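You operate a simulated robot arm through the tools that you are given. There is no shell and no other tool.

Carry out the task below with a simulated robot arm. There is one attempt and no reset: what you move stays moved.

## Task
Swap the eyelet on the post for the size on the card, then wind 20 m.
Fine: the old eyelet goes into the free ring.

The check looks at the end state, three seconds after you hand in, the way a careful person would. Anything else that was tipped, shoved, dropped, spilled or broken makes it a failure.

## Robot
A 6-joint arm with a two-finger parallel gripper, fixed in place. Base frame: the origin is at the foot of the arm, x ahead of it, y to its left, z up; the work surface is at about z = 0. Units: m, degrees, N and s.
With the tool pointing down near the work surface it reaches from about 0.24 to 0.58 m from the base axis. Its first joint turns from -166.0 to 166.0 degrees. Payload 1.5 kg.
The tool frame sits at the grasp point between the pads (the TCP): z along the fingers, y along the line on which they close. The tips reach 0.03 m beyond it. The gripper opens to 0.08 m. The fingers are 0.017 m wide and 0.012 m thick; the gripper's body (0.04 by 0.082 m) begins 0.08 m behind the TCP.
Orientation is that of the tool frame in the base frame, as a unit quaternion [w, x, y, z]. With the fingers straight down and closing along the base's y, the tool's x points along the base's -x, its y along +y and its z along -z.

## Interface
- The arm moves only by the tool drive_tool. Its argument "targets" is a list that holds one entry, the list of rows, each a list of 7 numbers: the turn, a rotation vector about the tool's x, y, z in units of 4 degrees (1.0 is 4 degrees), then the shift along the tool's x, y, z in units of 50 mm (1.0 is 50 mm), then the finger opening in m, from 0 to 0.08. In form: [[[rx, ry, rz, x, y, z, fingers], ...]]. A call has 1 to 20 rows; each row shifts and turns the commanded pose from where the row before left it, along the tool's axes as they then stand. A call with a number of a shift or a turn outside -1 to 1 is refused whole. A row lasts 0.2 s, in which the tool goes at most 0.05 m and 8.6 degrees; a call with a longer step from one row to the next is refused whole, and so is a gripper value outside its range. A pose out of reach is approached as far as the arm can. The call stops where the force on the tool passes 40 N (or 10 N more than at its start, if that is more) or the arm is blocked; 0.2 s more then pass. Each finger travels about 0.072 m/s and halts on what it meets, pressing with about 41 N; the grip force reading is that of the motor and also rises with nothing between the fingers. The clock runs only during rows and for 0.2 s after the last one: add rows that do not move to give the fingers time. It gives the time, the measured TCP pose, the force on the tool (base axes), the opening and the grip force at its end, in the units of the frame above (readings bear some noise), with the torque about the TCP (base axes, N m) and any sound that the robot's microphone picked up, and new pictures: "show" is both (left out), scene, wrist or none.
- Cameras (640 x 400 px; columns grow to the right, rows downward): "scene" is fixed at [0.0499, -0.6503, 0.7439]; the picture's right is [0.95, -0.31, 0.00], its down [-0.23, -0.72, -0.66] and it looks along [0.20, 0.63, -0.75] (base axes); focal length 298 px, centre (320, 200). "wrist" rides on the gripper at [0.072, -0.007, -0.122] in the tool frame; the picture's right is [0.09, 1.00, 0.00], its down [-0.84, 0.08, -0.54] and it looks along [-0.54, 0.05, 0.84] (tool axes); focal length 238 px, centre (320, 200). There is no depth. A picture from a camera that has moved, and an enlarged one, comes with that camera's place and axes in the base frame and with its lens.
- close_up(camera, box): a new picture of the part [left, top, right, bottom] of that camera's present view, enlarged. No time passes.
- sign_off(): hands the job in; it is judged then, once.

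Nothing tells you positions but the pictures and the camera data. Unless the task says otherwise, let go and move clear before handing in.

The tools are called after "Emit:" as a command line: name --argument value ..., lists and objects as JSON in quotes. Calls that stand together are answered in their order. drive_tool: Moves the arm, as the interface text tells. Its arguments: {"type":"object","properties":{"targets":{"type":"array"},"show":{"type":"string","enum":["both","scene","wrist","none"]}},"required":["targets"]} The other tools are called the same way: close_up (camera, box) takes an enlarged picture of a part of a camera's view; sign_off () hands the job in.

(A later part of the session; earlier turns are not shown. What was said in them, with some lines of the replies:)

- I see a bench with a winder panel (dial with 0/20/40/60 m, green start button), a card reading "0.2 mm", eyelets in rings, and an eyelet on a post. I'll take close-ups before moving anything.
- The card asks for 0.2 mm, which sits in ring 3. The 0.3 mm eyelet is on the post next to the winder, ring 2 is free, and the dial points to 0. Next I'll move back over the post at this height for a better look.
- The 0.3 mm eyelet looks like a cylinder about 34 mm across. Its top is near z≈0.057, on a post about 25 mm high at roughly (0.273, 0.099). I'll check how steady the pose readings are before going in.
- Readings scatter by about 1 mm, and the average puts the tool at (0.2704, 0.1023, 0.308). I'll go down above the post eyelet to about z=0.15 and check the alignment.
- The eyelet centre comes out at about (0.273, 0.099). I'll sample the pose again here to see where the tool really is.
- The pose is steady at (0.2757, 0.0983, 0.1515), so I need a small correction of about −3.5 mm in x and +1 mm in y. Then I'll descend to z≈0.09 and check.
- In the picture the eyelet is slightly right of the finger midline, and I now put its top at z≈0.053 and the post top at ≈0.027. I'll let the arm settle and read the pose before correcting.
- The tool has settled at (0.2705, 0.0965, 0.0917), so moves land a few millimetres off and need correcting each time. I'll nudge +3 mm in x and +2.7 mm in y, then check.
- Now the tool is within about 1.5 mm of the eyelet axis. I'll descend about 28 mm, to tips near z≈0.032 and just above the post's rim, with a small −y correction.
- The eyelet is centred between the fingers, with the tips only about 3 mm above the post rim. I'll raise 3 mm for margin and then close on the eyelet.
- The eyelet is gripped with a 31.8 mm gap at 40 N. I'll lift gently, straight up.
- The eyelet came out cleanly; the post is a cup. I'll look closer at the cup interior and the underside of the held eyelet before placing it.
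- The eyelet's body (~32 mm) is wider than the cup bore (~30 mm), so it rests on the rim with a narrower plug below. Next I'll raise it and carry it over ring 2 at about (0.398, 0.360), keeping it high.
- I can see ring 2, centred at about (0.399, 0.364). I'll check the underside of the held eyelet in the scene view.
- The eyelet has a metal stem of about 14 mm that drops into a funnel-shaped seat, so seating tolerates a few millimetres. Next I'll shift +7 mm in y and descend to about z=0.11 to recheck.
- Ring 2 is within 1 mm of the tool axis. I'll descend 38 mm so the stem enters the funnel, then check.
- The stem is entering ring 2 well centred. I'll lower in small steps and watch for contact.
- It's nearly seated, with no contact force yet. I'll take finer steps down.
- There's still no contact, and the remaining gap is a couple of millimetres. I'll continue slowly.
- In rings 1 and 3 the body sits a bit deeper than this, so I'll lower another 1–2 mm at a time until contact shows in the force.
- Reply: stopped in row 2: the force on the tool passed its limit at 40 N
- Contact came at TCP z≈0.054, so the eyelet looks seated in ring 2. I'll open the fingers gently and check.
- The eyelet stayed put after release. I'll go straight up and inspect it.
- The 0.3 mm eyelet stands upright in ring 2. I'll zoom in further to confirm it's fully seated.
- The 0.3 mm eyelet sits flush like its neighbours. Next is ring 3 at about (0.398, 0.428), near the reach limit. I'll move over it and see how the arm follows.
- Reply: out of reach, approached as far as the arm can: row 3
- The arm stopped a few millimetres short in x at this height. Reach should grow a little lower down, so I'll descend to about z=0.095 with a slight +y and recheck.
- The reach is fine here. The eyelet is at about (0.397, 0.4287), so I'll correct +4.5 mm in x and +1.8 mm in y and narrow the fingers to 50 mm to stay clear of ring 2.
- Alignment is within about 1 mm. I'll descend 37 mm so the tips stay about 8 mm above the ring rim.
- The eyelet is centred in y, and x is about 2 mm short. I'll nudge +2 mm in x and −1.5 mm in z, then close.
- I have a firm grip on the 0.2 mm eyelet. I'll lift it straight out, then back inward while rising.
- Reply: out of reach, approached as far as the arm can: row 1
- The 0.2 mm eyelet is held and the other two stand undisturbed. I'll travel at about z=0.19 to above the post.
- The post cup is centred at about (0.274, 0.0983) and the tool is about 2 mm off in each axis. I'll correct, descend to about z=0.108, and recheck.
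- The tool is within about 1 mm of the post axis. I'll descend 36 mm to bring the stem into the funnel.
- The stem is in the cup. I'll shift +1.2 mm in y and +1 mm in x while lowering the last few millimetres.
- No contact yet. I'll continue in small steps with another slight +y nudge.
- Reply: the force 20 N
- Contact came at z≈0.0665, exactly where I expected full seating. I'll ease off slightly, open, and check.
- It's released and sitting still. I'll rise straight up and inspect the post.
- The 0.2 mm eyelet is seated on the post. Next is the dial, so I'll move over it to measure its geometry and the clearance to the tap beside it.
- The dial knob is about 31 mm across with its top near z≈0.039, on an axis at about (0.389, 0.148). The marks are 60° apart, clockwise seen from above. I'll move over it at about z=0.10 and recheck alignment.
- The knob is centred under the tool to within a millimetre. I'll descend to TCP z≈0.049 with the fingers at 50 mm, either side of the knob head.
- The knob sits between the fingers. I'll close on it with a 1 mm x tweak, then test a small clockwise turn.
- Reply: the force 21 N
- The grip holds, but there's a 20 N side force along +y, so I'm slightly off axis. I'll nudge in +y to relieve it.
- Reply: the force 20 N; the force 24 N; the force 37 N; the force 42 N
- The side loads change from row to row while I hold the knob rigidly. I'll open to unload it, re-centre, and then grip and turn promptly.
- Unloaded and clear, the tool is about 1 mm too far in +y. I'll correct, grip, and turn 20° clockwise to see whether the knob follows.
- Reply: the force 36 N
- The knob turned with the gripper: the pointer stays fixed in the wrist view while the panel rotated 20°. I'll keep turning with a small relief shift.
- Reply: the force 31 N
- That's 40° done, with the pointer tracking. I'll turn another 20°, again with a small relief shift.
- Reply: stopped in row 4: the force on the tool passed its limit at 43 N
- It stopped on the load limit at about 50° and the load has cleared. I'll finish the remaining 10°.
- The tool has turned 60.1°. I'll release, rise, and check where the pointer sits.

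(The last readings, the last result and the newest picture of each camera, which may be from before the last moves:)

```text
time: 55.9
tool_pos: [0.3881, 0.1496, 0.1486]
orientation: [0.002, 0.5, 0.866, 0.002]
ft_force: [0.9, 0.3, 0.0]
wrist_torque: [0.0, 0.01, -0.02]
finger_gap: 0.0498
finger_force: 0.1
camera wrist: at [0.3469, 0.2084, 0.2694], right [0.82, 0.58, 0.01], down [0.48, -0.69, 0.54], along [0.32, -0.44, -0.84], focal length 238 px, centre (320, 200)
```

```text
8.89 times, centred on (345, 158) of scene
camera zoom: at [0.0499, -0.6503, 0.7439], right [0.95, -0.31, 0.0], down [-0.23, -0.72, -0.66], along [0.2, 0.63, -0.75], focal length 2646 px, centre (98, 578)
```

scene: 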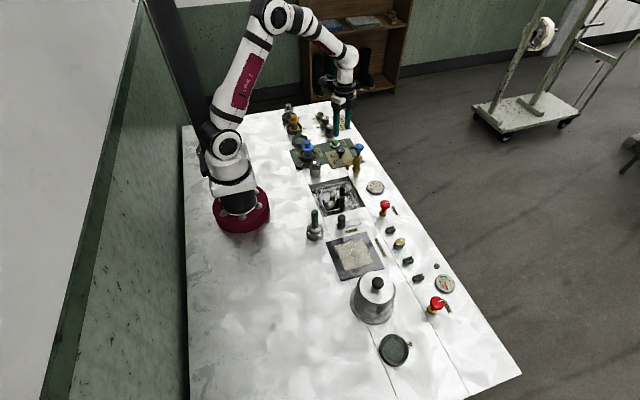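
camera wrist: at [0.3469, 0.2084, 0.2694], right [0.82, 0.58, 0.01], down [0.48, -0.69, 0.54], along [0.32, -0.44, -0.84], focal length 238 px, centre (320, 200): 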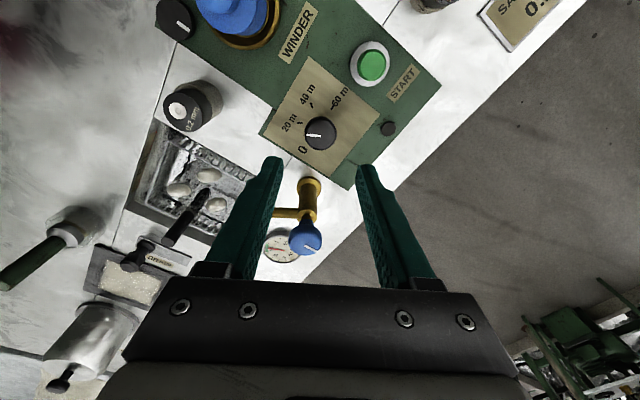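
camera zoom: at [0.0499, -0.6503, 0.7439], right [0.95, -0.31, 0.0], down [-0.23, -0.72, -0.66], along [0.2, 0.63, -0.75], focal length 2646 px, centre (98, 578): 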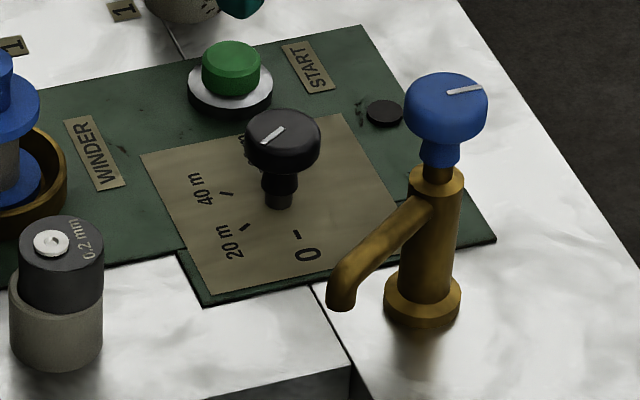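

The pointer sits on 20 m to within about a degree. I'll rotate the wrist back, close the fingers, and then line up over START.

Emit:
drive_tool --targets '[[[0, 0, -1, 0, 0, 0, 0.05], [0, 0, -1, 0, 0, 0, 0.03], [0, 0, -1, 0, 0, 0, 0.01], [0, 0, -1, 0, 0, 0, 0.0], [0, 0, -1, 0, 0, 0, 0.0], [0, 0, -1, 0, 0, 0, 0.0], [0, 0, -1, 0, 0, 0, 0.0], [0, 0, -1, 0, 0, 0, 0.0], [0, 0, -1, 0, 0, 0, 0.0], [0, 0, -1, 0, 0, 0, 0.0], [0, 0, -1, 0, 0, 0, 0.0], [0, 0, -1, 0, 0, 0, 0.0], [0, 0, -1, 0, 0, 0, 0.0], [0, 0, -1, 0, 0, 0, 0.0], [0, 0, -1, 0, 0, 0, 0.0], [0, 0, 0, 0, 0.5, 0, 0.0], [0, 0, 0, 0, 0.5, 0, 0.0], [0, 0, 0, 0, 0.43, 0, 0.0], [0, 0, 0, 0, 0, 0, 0.0], [0, 0, 0, 0, 0, 0, 0.0]]]' --show "both"

Emit:
close_up --camera "wrist" --box '[220, 60, 400, 200]'

Emit:
close_up --camera "scene" --box '[315, 120, 375, 180]'

```text
time: 60.1
tool_pos: [0.3887, 0.222, 0.1489]
orientation: [0.002, -0.001, 1.0, 0.002]
ft_force: [-0.3, 0.7, 0.2]
wrist_torque: [0.01, 0.02, -0.01]
finger_gap: 0.0
finger_force: 21.3
camera wrist: at [0.3162, 0.2147, 0.2694], right [-0.09, 1.0, 0.0], down [0.83, 0.08, 0.55], along [0.54, 0.05, -0.84], focal length 238 px, centre (320, 200)
```

scene: 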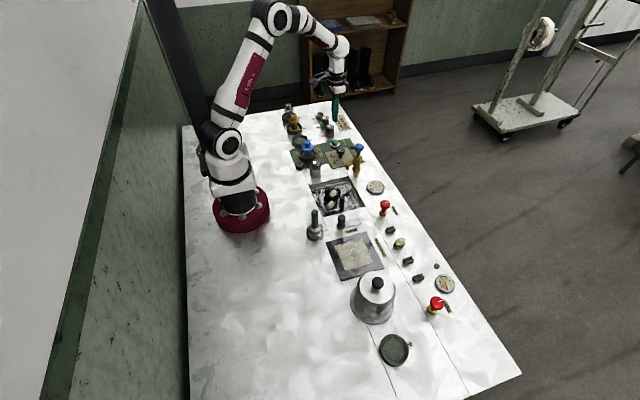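
wrist: 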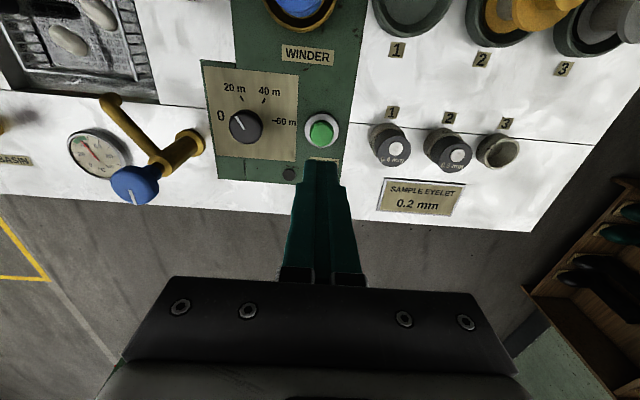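

```text
2.86 times, centred on (310, 130) of wrist
camera zoom: at [0.3162, 0.2147, 0.2694], right [-0.09, 1.0, 0.0], down [0.83, 0.08, 0.55], along [0.54, 0.05, -0.84], focal length 681 px, centre (349, 400)
```

zoom: 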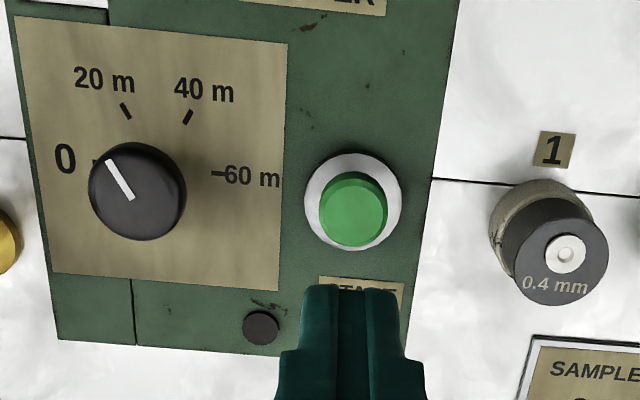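

```text
6.67 times, centred on (345, 150) of scene
camera zoom: at [0.0499, -0.6503, 0.7439], right [0.95, -0.31, 0.0], down [-0.23, -0.72, -0.66], along [0.2, 0.63, -0.75], focal length 1985 px, centre (153, 533)
```

zoom: 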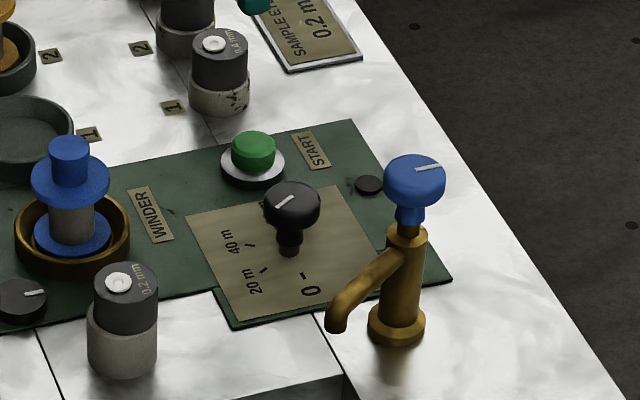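

The pointer is on the 20 m mark. START is at about (0.392, 0.223), so I'll shift +4 mm in x and +1.3 mm in y and descend to z≈0.075.

Emit:
drive_tool --targets '[[[0, 0, 0, -0.08, 0.026, 0, 0.0], [0, 0, 0, 0, 0, 0.49, 0.0], [0, 0, 0, 0, 0, 0.49, 0.0], [0, 0, 0, 0, 0, 0.49, 0.0], [0, 0, 0, 0, 0, 0, 0.0], [0, 0, 0, 0, 0, 0, 0.0]]]' --show "both"

Emit:
close_up --camera "wrist" --box '[220, 80, 400, 210]'

Emit:
close_up --camera "scene" --box '[320, 120, 370, 170]'

```text
time: 61.5
tool_pos: [0.3911, 0.2245, 0.0757]
orientation: [0.004, 0.0, 1.0, 0.001]
ft_force: [-0.3, -0.5, 0.0]
wrist_torque: [0.0, 0.01, -0.01]
finger_gap: 0.0001
finger_force: 21.5
camera wrist: at [0.3196, 0.217, 0.197], right [-0.09, 1.0, 0.0], down [0.83, 0.08, 0.55], along [0.54, 0.05, -0.84], focal length 238 px, centre (320, 200)
```

scene: 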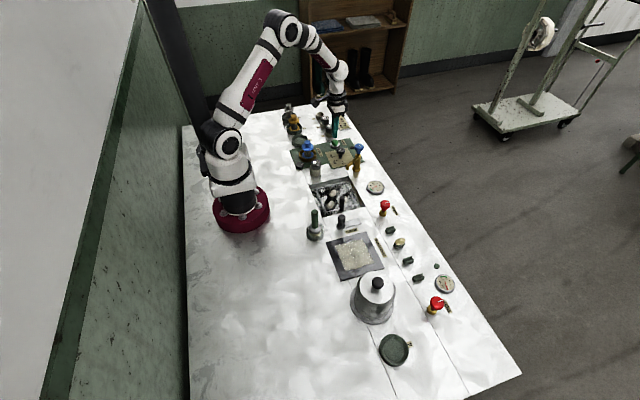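
wrist: 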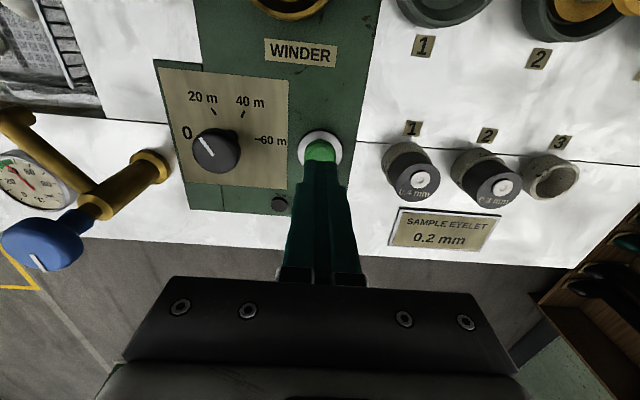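

```text
3.08 times, centred on (310, 145) of wrist
camera zoom: at [0.3196, 0.217, 0.197], right [-0.09, 1.0, 0.0], down [0.83, 0.08, 0.55], along [0.54, 0.05, -0.84], focal length 733 px, centre (351, 369)
```

zoom: 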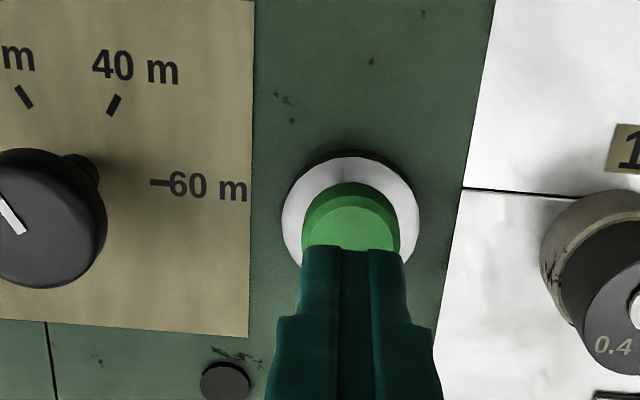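

```text
8.00 times, centred on (345, 145) of scene
camera zoom: at [0.0499, -0.6503, 0.7439], right [0.95, -0.31, 0.0], down [-0.23, -0.72, -0.66], along [0.2, 0.63, -0.75], focal length 2382 px, centre (120, 640)
```

zoom: 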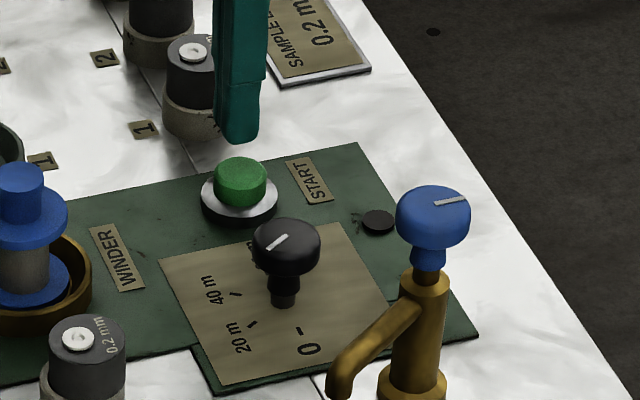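

The closed fingertips are centred over START. I'll lower slowly onto the button while watching force, sound, and the lamp.

Emit:
drive_tool --targets '[[[0, 0, 0, 0, -0.01, 0.1, 0.0], [0, 0, 0, 0, 0, 0.1, 0.0], [0, 0, 0, 0, 0, 0.06, 0.0]]]' --show "none"

Emit:
close_up --camera "scene" --box '[320, 120, 370, 170]'

Emit:
close_up --camera "wrist" --box '[220, 80, 400, 230]'

```text
time: 62.3
tool_pos: [0.3918, 0.2244, 0.064]
orientation: [0.002, 0.0, 1.0, 0.001]
ft_force: [0.0, 0.1, -1.0]
wrist_torque: [-0.01, 0.01, -0.01]
finger_gap: 0.0
finger_force: 20.9
```

```text
8.00 times, centred on (345, 145) of scene
camera zoom: at [0.0499, -0.6503, 0.7439], right [0.95, -0.31, 0.0], down [-0.23, -0.72, -0.66], along [0.2, 0.63, -0.75], focal length 2382 px, centre (120, 640)
```

zoom: 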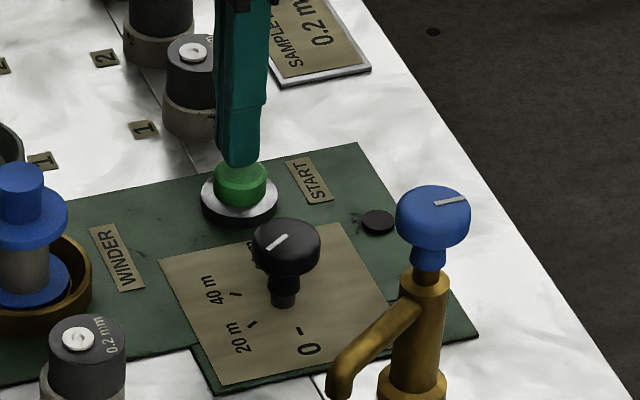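

```text
2.67 times, centred on (310, 155) of wrist
camera zoom: at [0.3205, 0.2168, 0.1832], right [-0.09, 1.0, 0.0], down [0.83, 0.08, 0.55], along [0.54, 0.05, -0.84], focal length 636 px, centre (347, 320)
```

zoom: 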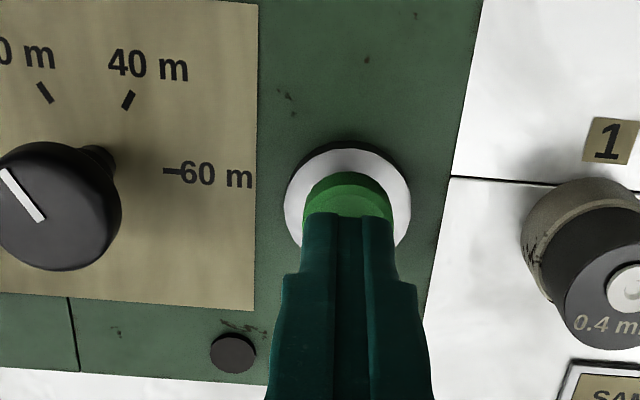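

Emit:
drive_tool --targets '[[[0, 0, 0, 0, 0, 0.06, 0.0], [0, 0, 0, 0, 0, 0.04, 0.0]]]' --show "none"

Emit:
drive_tool --targets '[[[0, 0, 0, 0, 0, 0.04, 0.0]]]' --show "none"

```text
time: 62.9
tool_pos: [0.3942, 0.2238, 0.0582]
orientation: [0.003, 0.001, 1.0, 0.002]
ft_force: [-0.2, 0.0, 0.4]
wrist_torque: [-0.02, -0.01, 0.0]
finger_gap: 0.0
finger_force: 21.1
```

```text
time: 63.3
tool_pos: [0.3932, 0.2236, 0.0553]
orientation: [0.002, 0.0, 1.0, 0.001]
ft_force: [0.2, 0.6, 0.1]
wrist_torque: [-0.01, -0.01, -0.01]
finger_gap: 0.0
finger_force: 20.9
```

No contact yet at z=0.055. I'll continue in 1.5–2 mm steps.

Emit:
drive_tool --targets '[[[0, 0, 0, 0, 0, 0.04, 0.0]]]' --show "none"

Emit:
drive_tool --targets '[[[0, 0, 0, 0, 0, 0.03, 0.0]]]' --show "none"

Emit:
close_up --camera "scene" --box '[320, 120, 370, 170]'

```text
time: 63.7
tool_pos: [0.3913, 0.2243, 0.054]
orientation: [0.002, 0.0, 1.0, 0.001]
ft_force: [-0.5, 0.3, 0.0]
wrist_torque: [0.0, -0.01, 0.02]
finger_gap: 0.0
finger_force: 21.2
```

```text
time: 64.1
tool_pos: [0.3924, 0.224, 0.0529]
orientation: [0.003, 0.0, 1.0, 0.001]
ft_force: [-0.7, 0.1, 0.4]
wrist_torque: [0.02, 0.01, 0.03]
finger_gap: 0.0
finger_force: 21.4
```

```text
8.00 times, centred on (345, 145) of scene
camera zoom: at [0.0499, -0.6503, 0.7439], right [0.95, -0.31, 0.0], down [-0.23, -0.72, -0.66], along [0.2, 0.63, -0.75], focal length 2382 px, centre (120, 640)
```

zoom: 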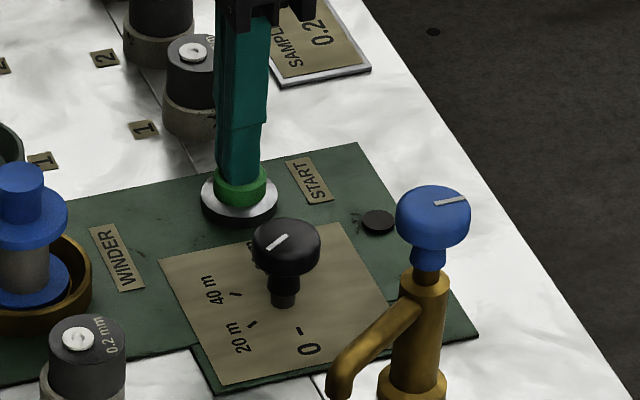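

Emit:
drive_tool --targets '[[[0, 0, 0, 0, 0, 0.03, 0.0]]]' --show "none"

Emit:
drive_tool --targets '[[[0, 0, 0, 0, 0, 0.03, 0.0]]]' --show "none"

Emit:
drive_tool --targets '[[[0, 0, 0, 0, 0, 0.03, 0.0]]]' --show "scene"

```text
time: 64.5
tool_pos: [0.3926, 0.2248, 0.0507]
orientation: [0.004, -0.001, 1.0, 0.002]
ft_force: [0.3, -1.4, 2.7]
wrist_torque: [-0.02, 0.02, 0.05]
finger_gap: 0.0
finger_force: 21.9
```

```text
time: 64.9
tool_pos: [0.3921, 0.2242, 0.0492]
orientation: [0.002, -0.001, 1.0, 0.002]
ft_force: [1.3, -0.8, 1.9]
wrist_torque: [0.01, 0.0, 0.02]
finger_gap: 0.0
finger_force: 21.1
heard: click
```

```text
time: 65.3
tool_pos: [0.3925, 0.2228, 0.0483]
orientation: [0.003, 0.0, 1.0, 0.003]
ft_force: [0.1, 1.3, 3.2]
wrist_torque: [0.04, 0.03, -0.02]
finger_gap: 0.0001
finger_force: 21.7
```

scene: 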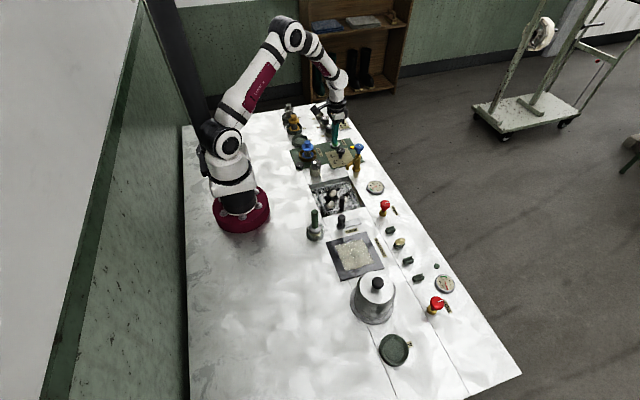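

A click was heard, so the button was pressed. I'll rise straight off it and look at the lamp, spool, and dial.

Emit:
drive_tool --targets '[[[0, 0, 0, 0, 0, -0.2, 0.0], [0, 0, 0, 0, 0, -0.5, 0.0], [0, 0, 0, 0, 0, -0.8, 0.0], [0, 0, 0, 0, 0, 0, 0.0]]]' --show "both"

Emit:
close_up --camera "wrist" --box '[180, 0, 400, 220]'

Emit:
close_up --camera "scene" --box '[285, 120, 375, 185]'

```text
time: 66.3
tool_pos: [0.3932, 0.2235, 0.1231]
orientation: [0.002, -0.001, 1.0, 0.002]
ft_force: [0.6, 0.1, -0.9]
wrist_torque: [0.0, -0.02, 0.0]
finger_gap: 0.0002
finger_force: 21.6
camera wrist: at [0.3214, 0.2165, 0.243], right [-0.09, 1.0, 0.0], down [0.83, 0.08, 0.55], along [0.54, 0.05, -0.84], focal length 238 px, centre (320, 200)
```

scene: 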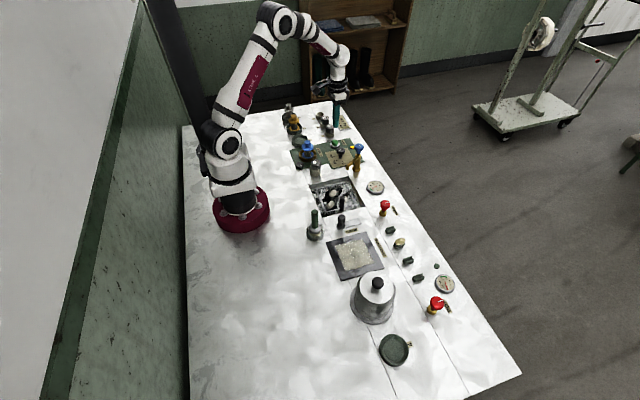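
wrist: 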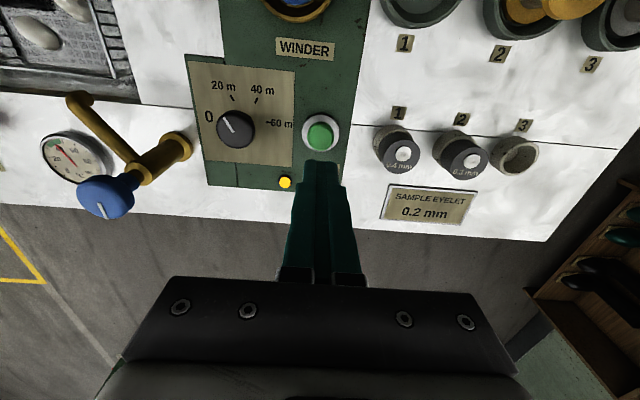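

```text
1.82 times, centred on (290, 110) of wrist
camera zoom: at [0.3214, 0.2165, 0.243], right [-0.09, 1.0, 0.0], down [0.83, 0.08, 0.55], along [0.54, 0.05, -0.84], focal length 433 px, centre (374, 364)
```

zoom: 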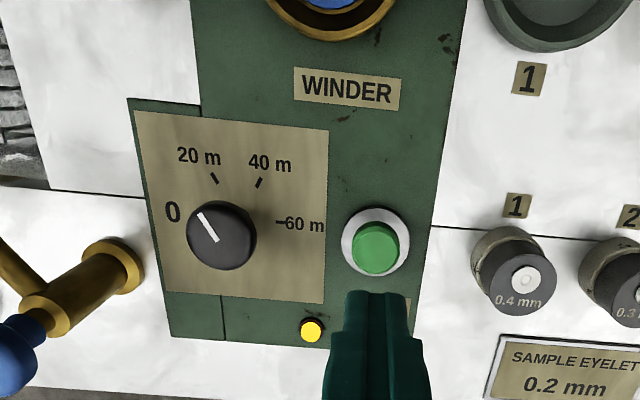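

```text
6.15 times, centred on (330, 152) of scene
camera zoom: at [0.0499, -0.6503, 0.7439], right [0.95, -0.31, 0.0], down [-0.23, -0.72, -0.66], along [0.2, 0.63, -0.75], focal length 1832 px, centre (258, 492)
```

zoom: 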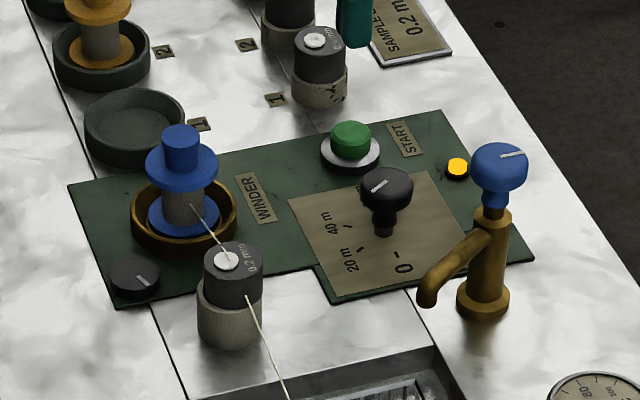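

The winder is running: the lamp is lit and thread runs through the eyelet to the spool. I'll rise clear and wait while watching.

Emit:
drive_tool --targets '[[[0, 0, 0, 0, 0, -0.8, 0.0], [0, 0, 0, 0, 0, -0.8, 0.0], [0, 0, 0, 0, 0, -0.8, 0.0], [0, 0, 0, 0, 0, 0, 0.02], [0, 0, 0, 0, 0, 0, 0.04], [0, 0, 0, 0, 0, 0, 0.04], [0, 0, 0, 0, 0, 0, 0.04], [0, 0, 0, 0, 0, 0, 0.04], [0, 0, 0, 0, 0, 0, 0.04], [0, 0, 0, 0, 0, 0, 0.04]]]' --show "both"

Emit:
close_up --camera "scene" --box '[285, 120, 375, 185]'

Emit:
close_up --camera "scene" --box '[290, 150, 390, 270]'

```text
time: 68.5
tool_pos: [0.3919, 0.223, 0.2432]
orientation: [0.002, 0.0, 1.0, 0.002]
ft_force: [0.0, 1.5, 0.3]
wrist_torque: [-0.01, 0.01, -0.03]
finger_gap: 0.0398
finger_force: 0.0
camera wrist: at [0.321, 0.2165, 0.3632], right [-0.09, 1.0, 0.0], down [0.83, 0.08, 0.55], along [0.54, 0.05, -0.84], focal length 238 px, centre (320, 200)
```

scene: 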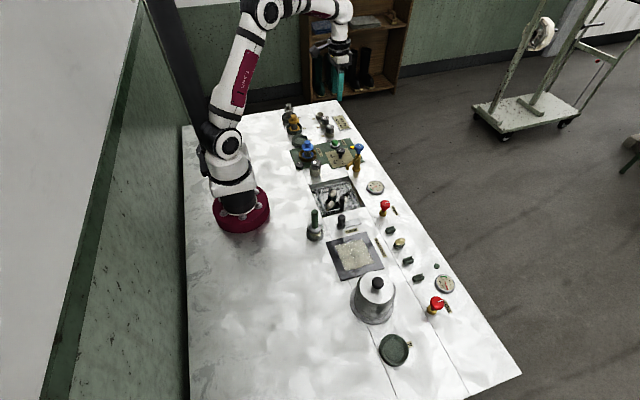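
wrist: 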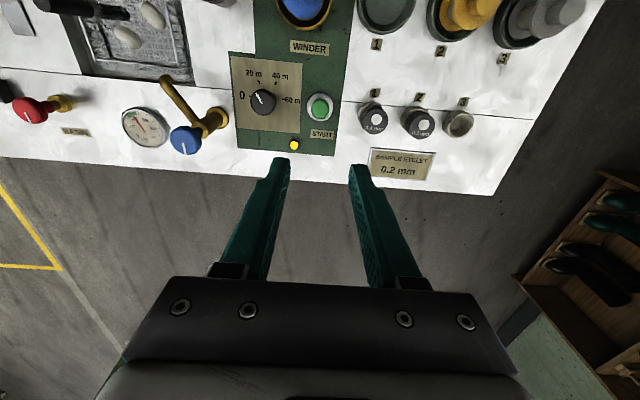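

```text
6.15 times, centred on (330, 152) of scene
camera zoom: at [0.0499, -0.6503, 0.7439], right [0.95, -0.31, 0.0], down [-0.23, -0.72, -0.66], along [0.2, 0.63, -0.75], focal length 1832 px, centre (258, 492)
```

zoom: 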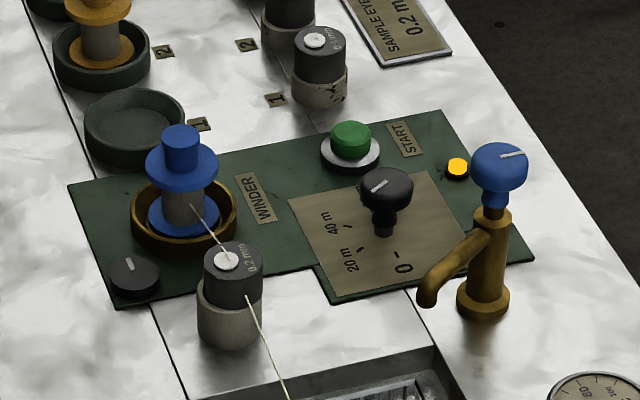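

```text
3.33 times, centred on (340, 210) of scene
camera zoom: at [0.0499, -0.6503, 0.7439], right [0.95, -0.31, 0.0], down [-0.23, -0.72, -0.66], along [0.2, 0.63, -0.75], focal length 992 px, centre (253, 167)
```

zoom: 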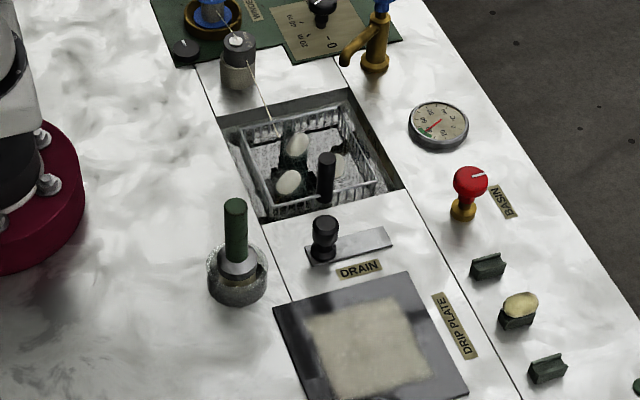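

Silk is being drawn from the basin through the 0.2 mm eyelet onto the spool. I'll wait for the run to finish.

Emit:
drive_tool --targets '[[[0, 0, 0, 0, 0, 0, 0.04], [0, 0, 0, 0, 0, 0, 0.04], [0, 0, 0, 0, 0, 0, 0.04], [0, 0, 0, 0, 0, 0, 0.04], [0, 0, 0, 0, 0, 0, 0.04], [0, 0, 0, 0, 0, 0, 0.04], [0, 0, 0, 0, 0, 0, 0.04], [0, 0, 0, 0, 0, 0, 0.04], [0, 0, 0, 0, 0, 0, 0.04], [0, 0, 0, 0, 0, 0, 0.04], [0, 0, 0, 0, 0, 0, 0.04], [0, 0, 0, 0, 0, 0, 0.04], [0, 0, 0, 0, 0, 0, 0.04], [0, 0, 0, 0, 0, 0, 0.04], [0, 0, 0, 0, 0, 0, 0.04], [0, 0, 0, 0, 0, 0, 0.04], [0, 0, 0, 0, 0, 0, 0.04], [0, 0, 0, 0, 0, 0, 0.04], [0, 0, 0, 0, 0, 0, 0.04], [0, 0, 0, 0, 0, 0, 0.04]]]' --show "none"

Emit:
close_up --camera "scene" --box '[285, 120, 375, 185]'

Emit:
drive_tool --targets '[[[0, 0, 0, 0, 0, 0, 0.04], [0, 0, 0, 0, 0, 0, 0.04], [0, 0, 0, 0, 0, 0, 0.04], [0, 0, 0, 0, 0, 0, 0.04], [0, 0, 0, 0, 0, 0, 0.04], [0, 0, 0, 0, 0, 0, 0.04], [0, 0, 0, 0, 0, 0, 0.04], [0, 0, 0, 0, 0, 0, 0.04], [0, 0, 0, 0, 0, 0, 0.04], [0, 0, 0, 0, 0, 0, 0.04], [0, 0, 0, 0, 0, 0, 0.04], [0, 0, 0, 0, 0, 0, 0.04], [0, 0, 0, 0, 0, 0, 0.04], [0, 0, 0, 0, 0, 0, 0.04], [0, 0, 0, 0, 0, 0, 0.04], [0, 0, 0, 0, 0, 0, 0.04], [0, 0, 0, 0, 0, 0, 0.04], [0, 0, 0, 0, 0, 0, 0.04], [0, 0, 0, 0, 0, 0, 0.04], [0, 0, 0, 0, 0, 0, 0.04]]]' --show "none"

Emit:
close_up --camera "scene" --box '[285, 120, 375, 185]'

```text
time: 72.7
tool_pos: [0.392, 0.2243, 0.2429]
orientation: [0.002, 0.0, 1.0, 0.002]
ft_force: [0.2, 0.3, -0.3]
wrist_torque: [-0.04, 0.0, -0.02]
finger_gap: 0.0401
finger_force: 0.1
```

```text
6.15 times, centred on (330, 152) of scene
camera zoom: at [0.0499, -0.6503, 0.7439], right [0.95, -0.31, 0.0], down [-0.23, -0.72, -0.66], along [0.2, 0.63, -0.75], focal length 1832 px, centre (258, 492)
```

zoom: 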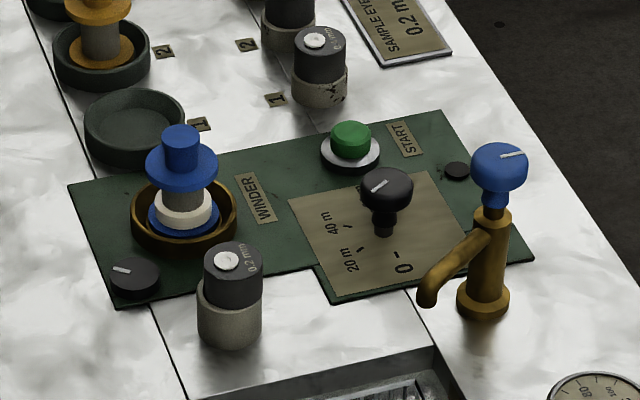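

```text
time: 76.9
tool_pos: [0.3921, 0.2239, 0.2429]
orientation: [0.003, 0.0, 1.0, 0.002]
ft_force: [0.5, -0.1, -0.6]
wrist_torque: [0.02, 0.03, 0.0]
finger_gap: 0.0399
finger_force: 0.1
```

```text
6.15 times, centred on (330, 152) of scene
camera zoom: at [0.0499, -0.6503, 0.7439], right [0.95, -0.31, 0.0], down [-0.23, -0.72, -0.66], along [0.2, 0.63, -0.75], focal length 1832 px, centre (258, 492)
```

zoom: 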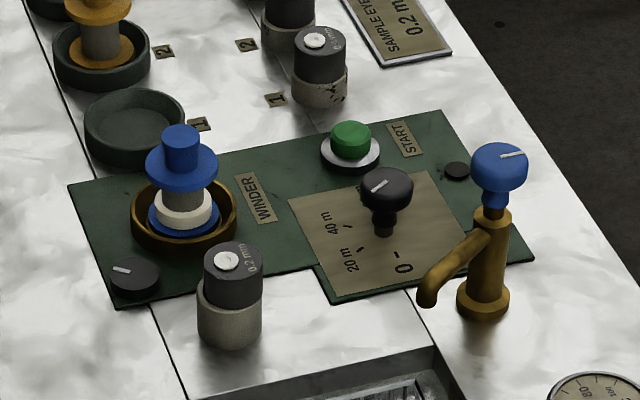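

The run has finished: the lamp is off, a white band of silk is on the spool, and the dial is still at 20 m. I'll check the rings and the rest of the bench once more before handing in.

Emit:
close_up --camera "scene" --box '[310, 100, 360, 150]'

Emit:
close_up --camera "wrist" --box '[220, 0, 480, 170]'

Emit:
close_up --camera "scene" --box '[280, 90, 440, 320]'

```text
8.00 times, centred on (335, 125) of scene
camera zoom: at [0.0499, -0.6503, 0.7439], right [0.95, -0.31, 0.0], down [-0.23, -0.72, -0.66], along [0.2, 0.63, -0.75], focal length 2382 px, centre (200, 800)
```

zoom: 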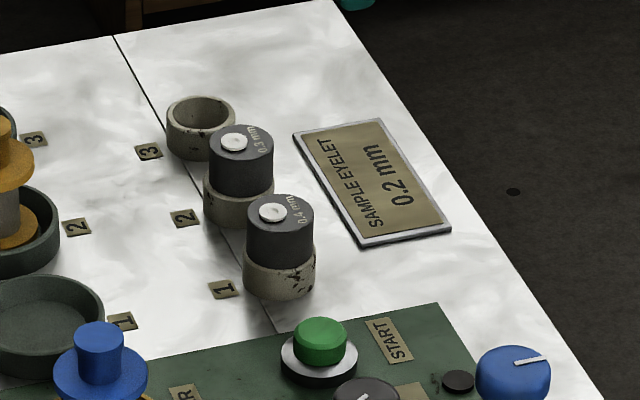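

```text
2.35 times, centred on (350, 85) of wrist
camera zoom: at [0.321, 0.2165, 0.3632], right [-0.09, 1.0, 0.0], down [0.83, 0.08, 0.55], along [0.54, 0.05, -0.84], focal length 561 px, centre (249, 471)
```

zoom: 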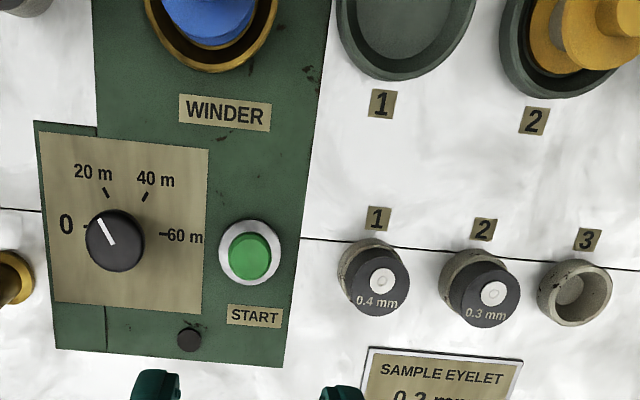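

```text
1.74 times, centred on (360, 205) of scene
camera zoom: at [0.0499, -0.6503, 0.7439], right [0.95, -0.31, 0.0], down [-0.23, -0.72, -0.66], along [0.2, 0.63, -0.75], focal length 518 px, centre (250, 191)
```

zoom: 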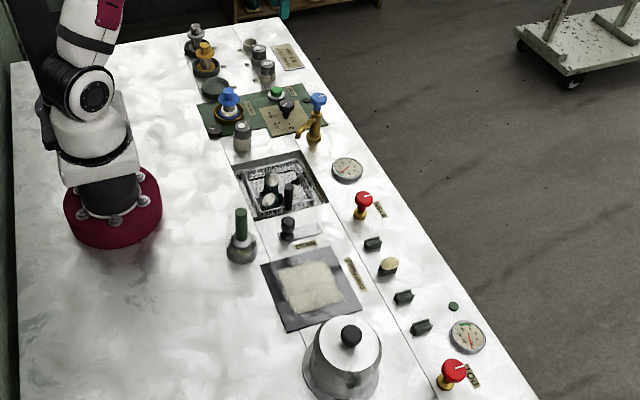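

The 0.2 mm eyelet is on the post, the 0.3 mm one is in ring 2, and ring 3 is empty. The dial is at 20 m, the winding has finished, and nothing else has moved. The gripper is open and clear, so I'm handing in.

Emit:
sign_off

```text
The job is handed in.
```

The eyelet is swapped and the winder has run at the 20 m setting, and I've handed the job in. I don't have the check's result.

- **Eyelets:** The 0.2 mm eyelet the card asks for is on the post. The old 0.3 mm one is in ring 2, the ring that was free, and ring 3 is now empty.
- **Winding:** I set the dial to 20 m and pressed START. The lamp lit, silk ran through the new eyelet onto the blue spool, and the winder stopped by itself with the lamp off. Nothing on the bench shows the metres wound, so I'm relying on the dial setting and that automatic stop.
- **Rest of the bench:** In the final pictures, nothing else I could see had been tipped or moved. The gripper was open and clear when I handed in.
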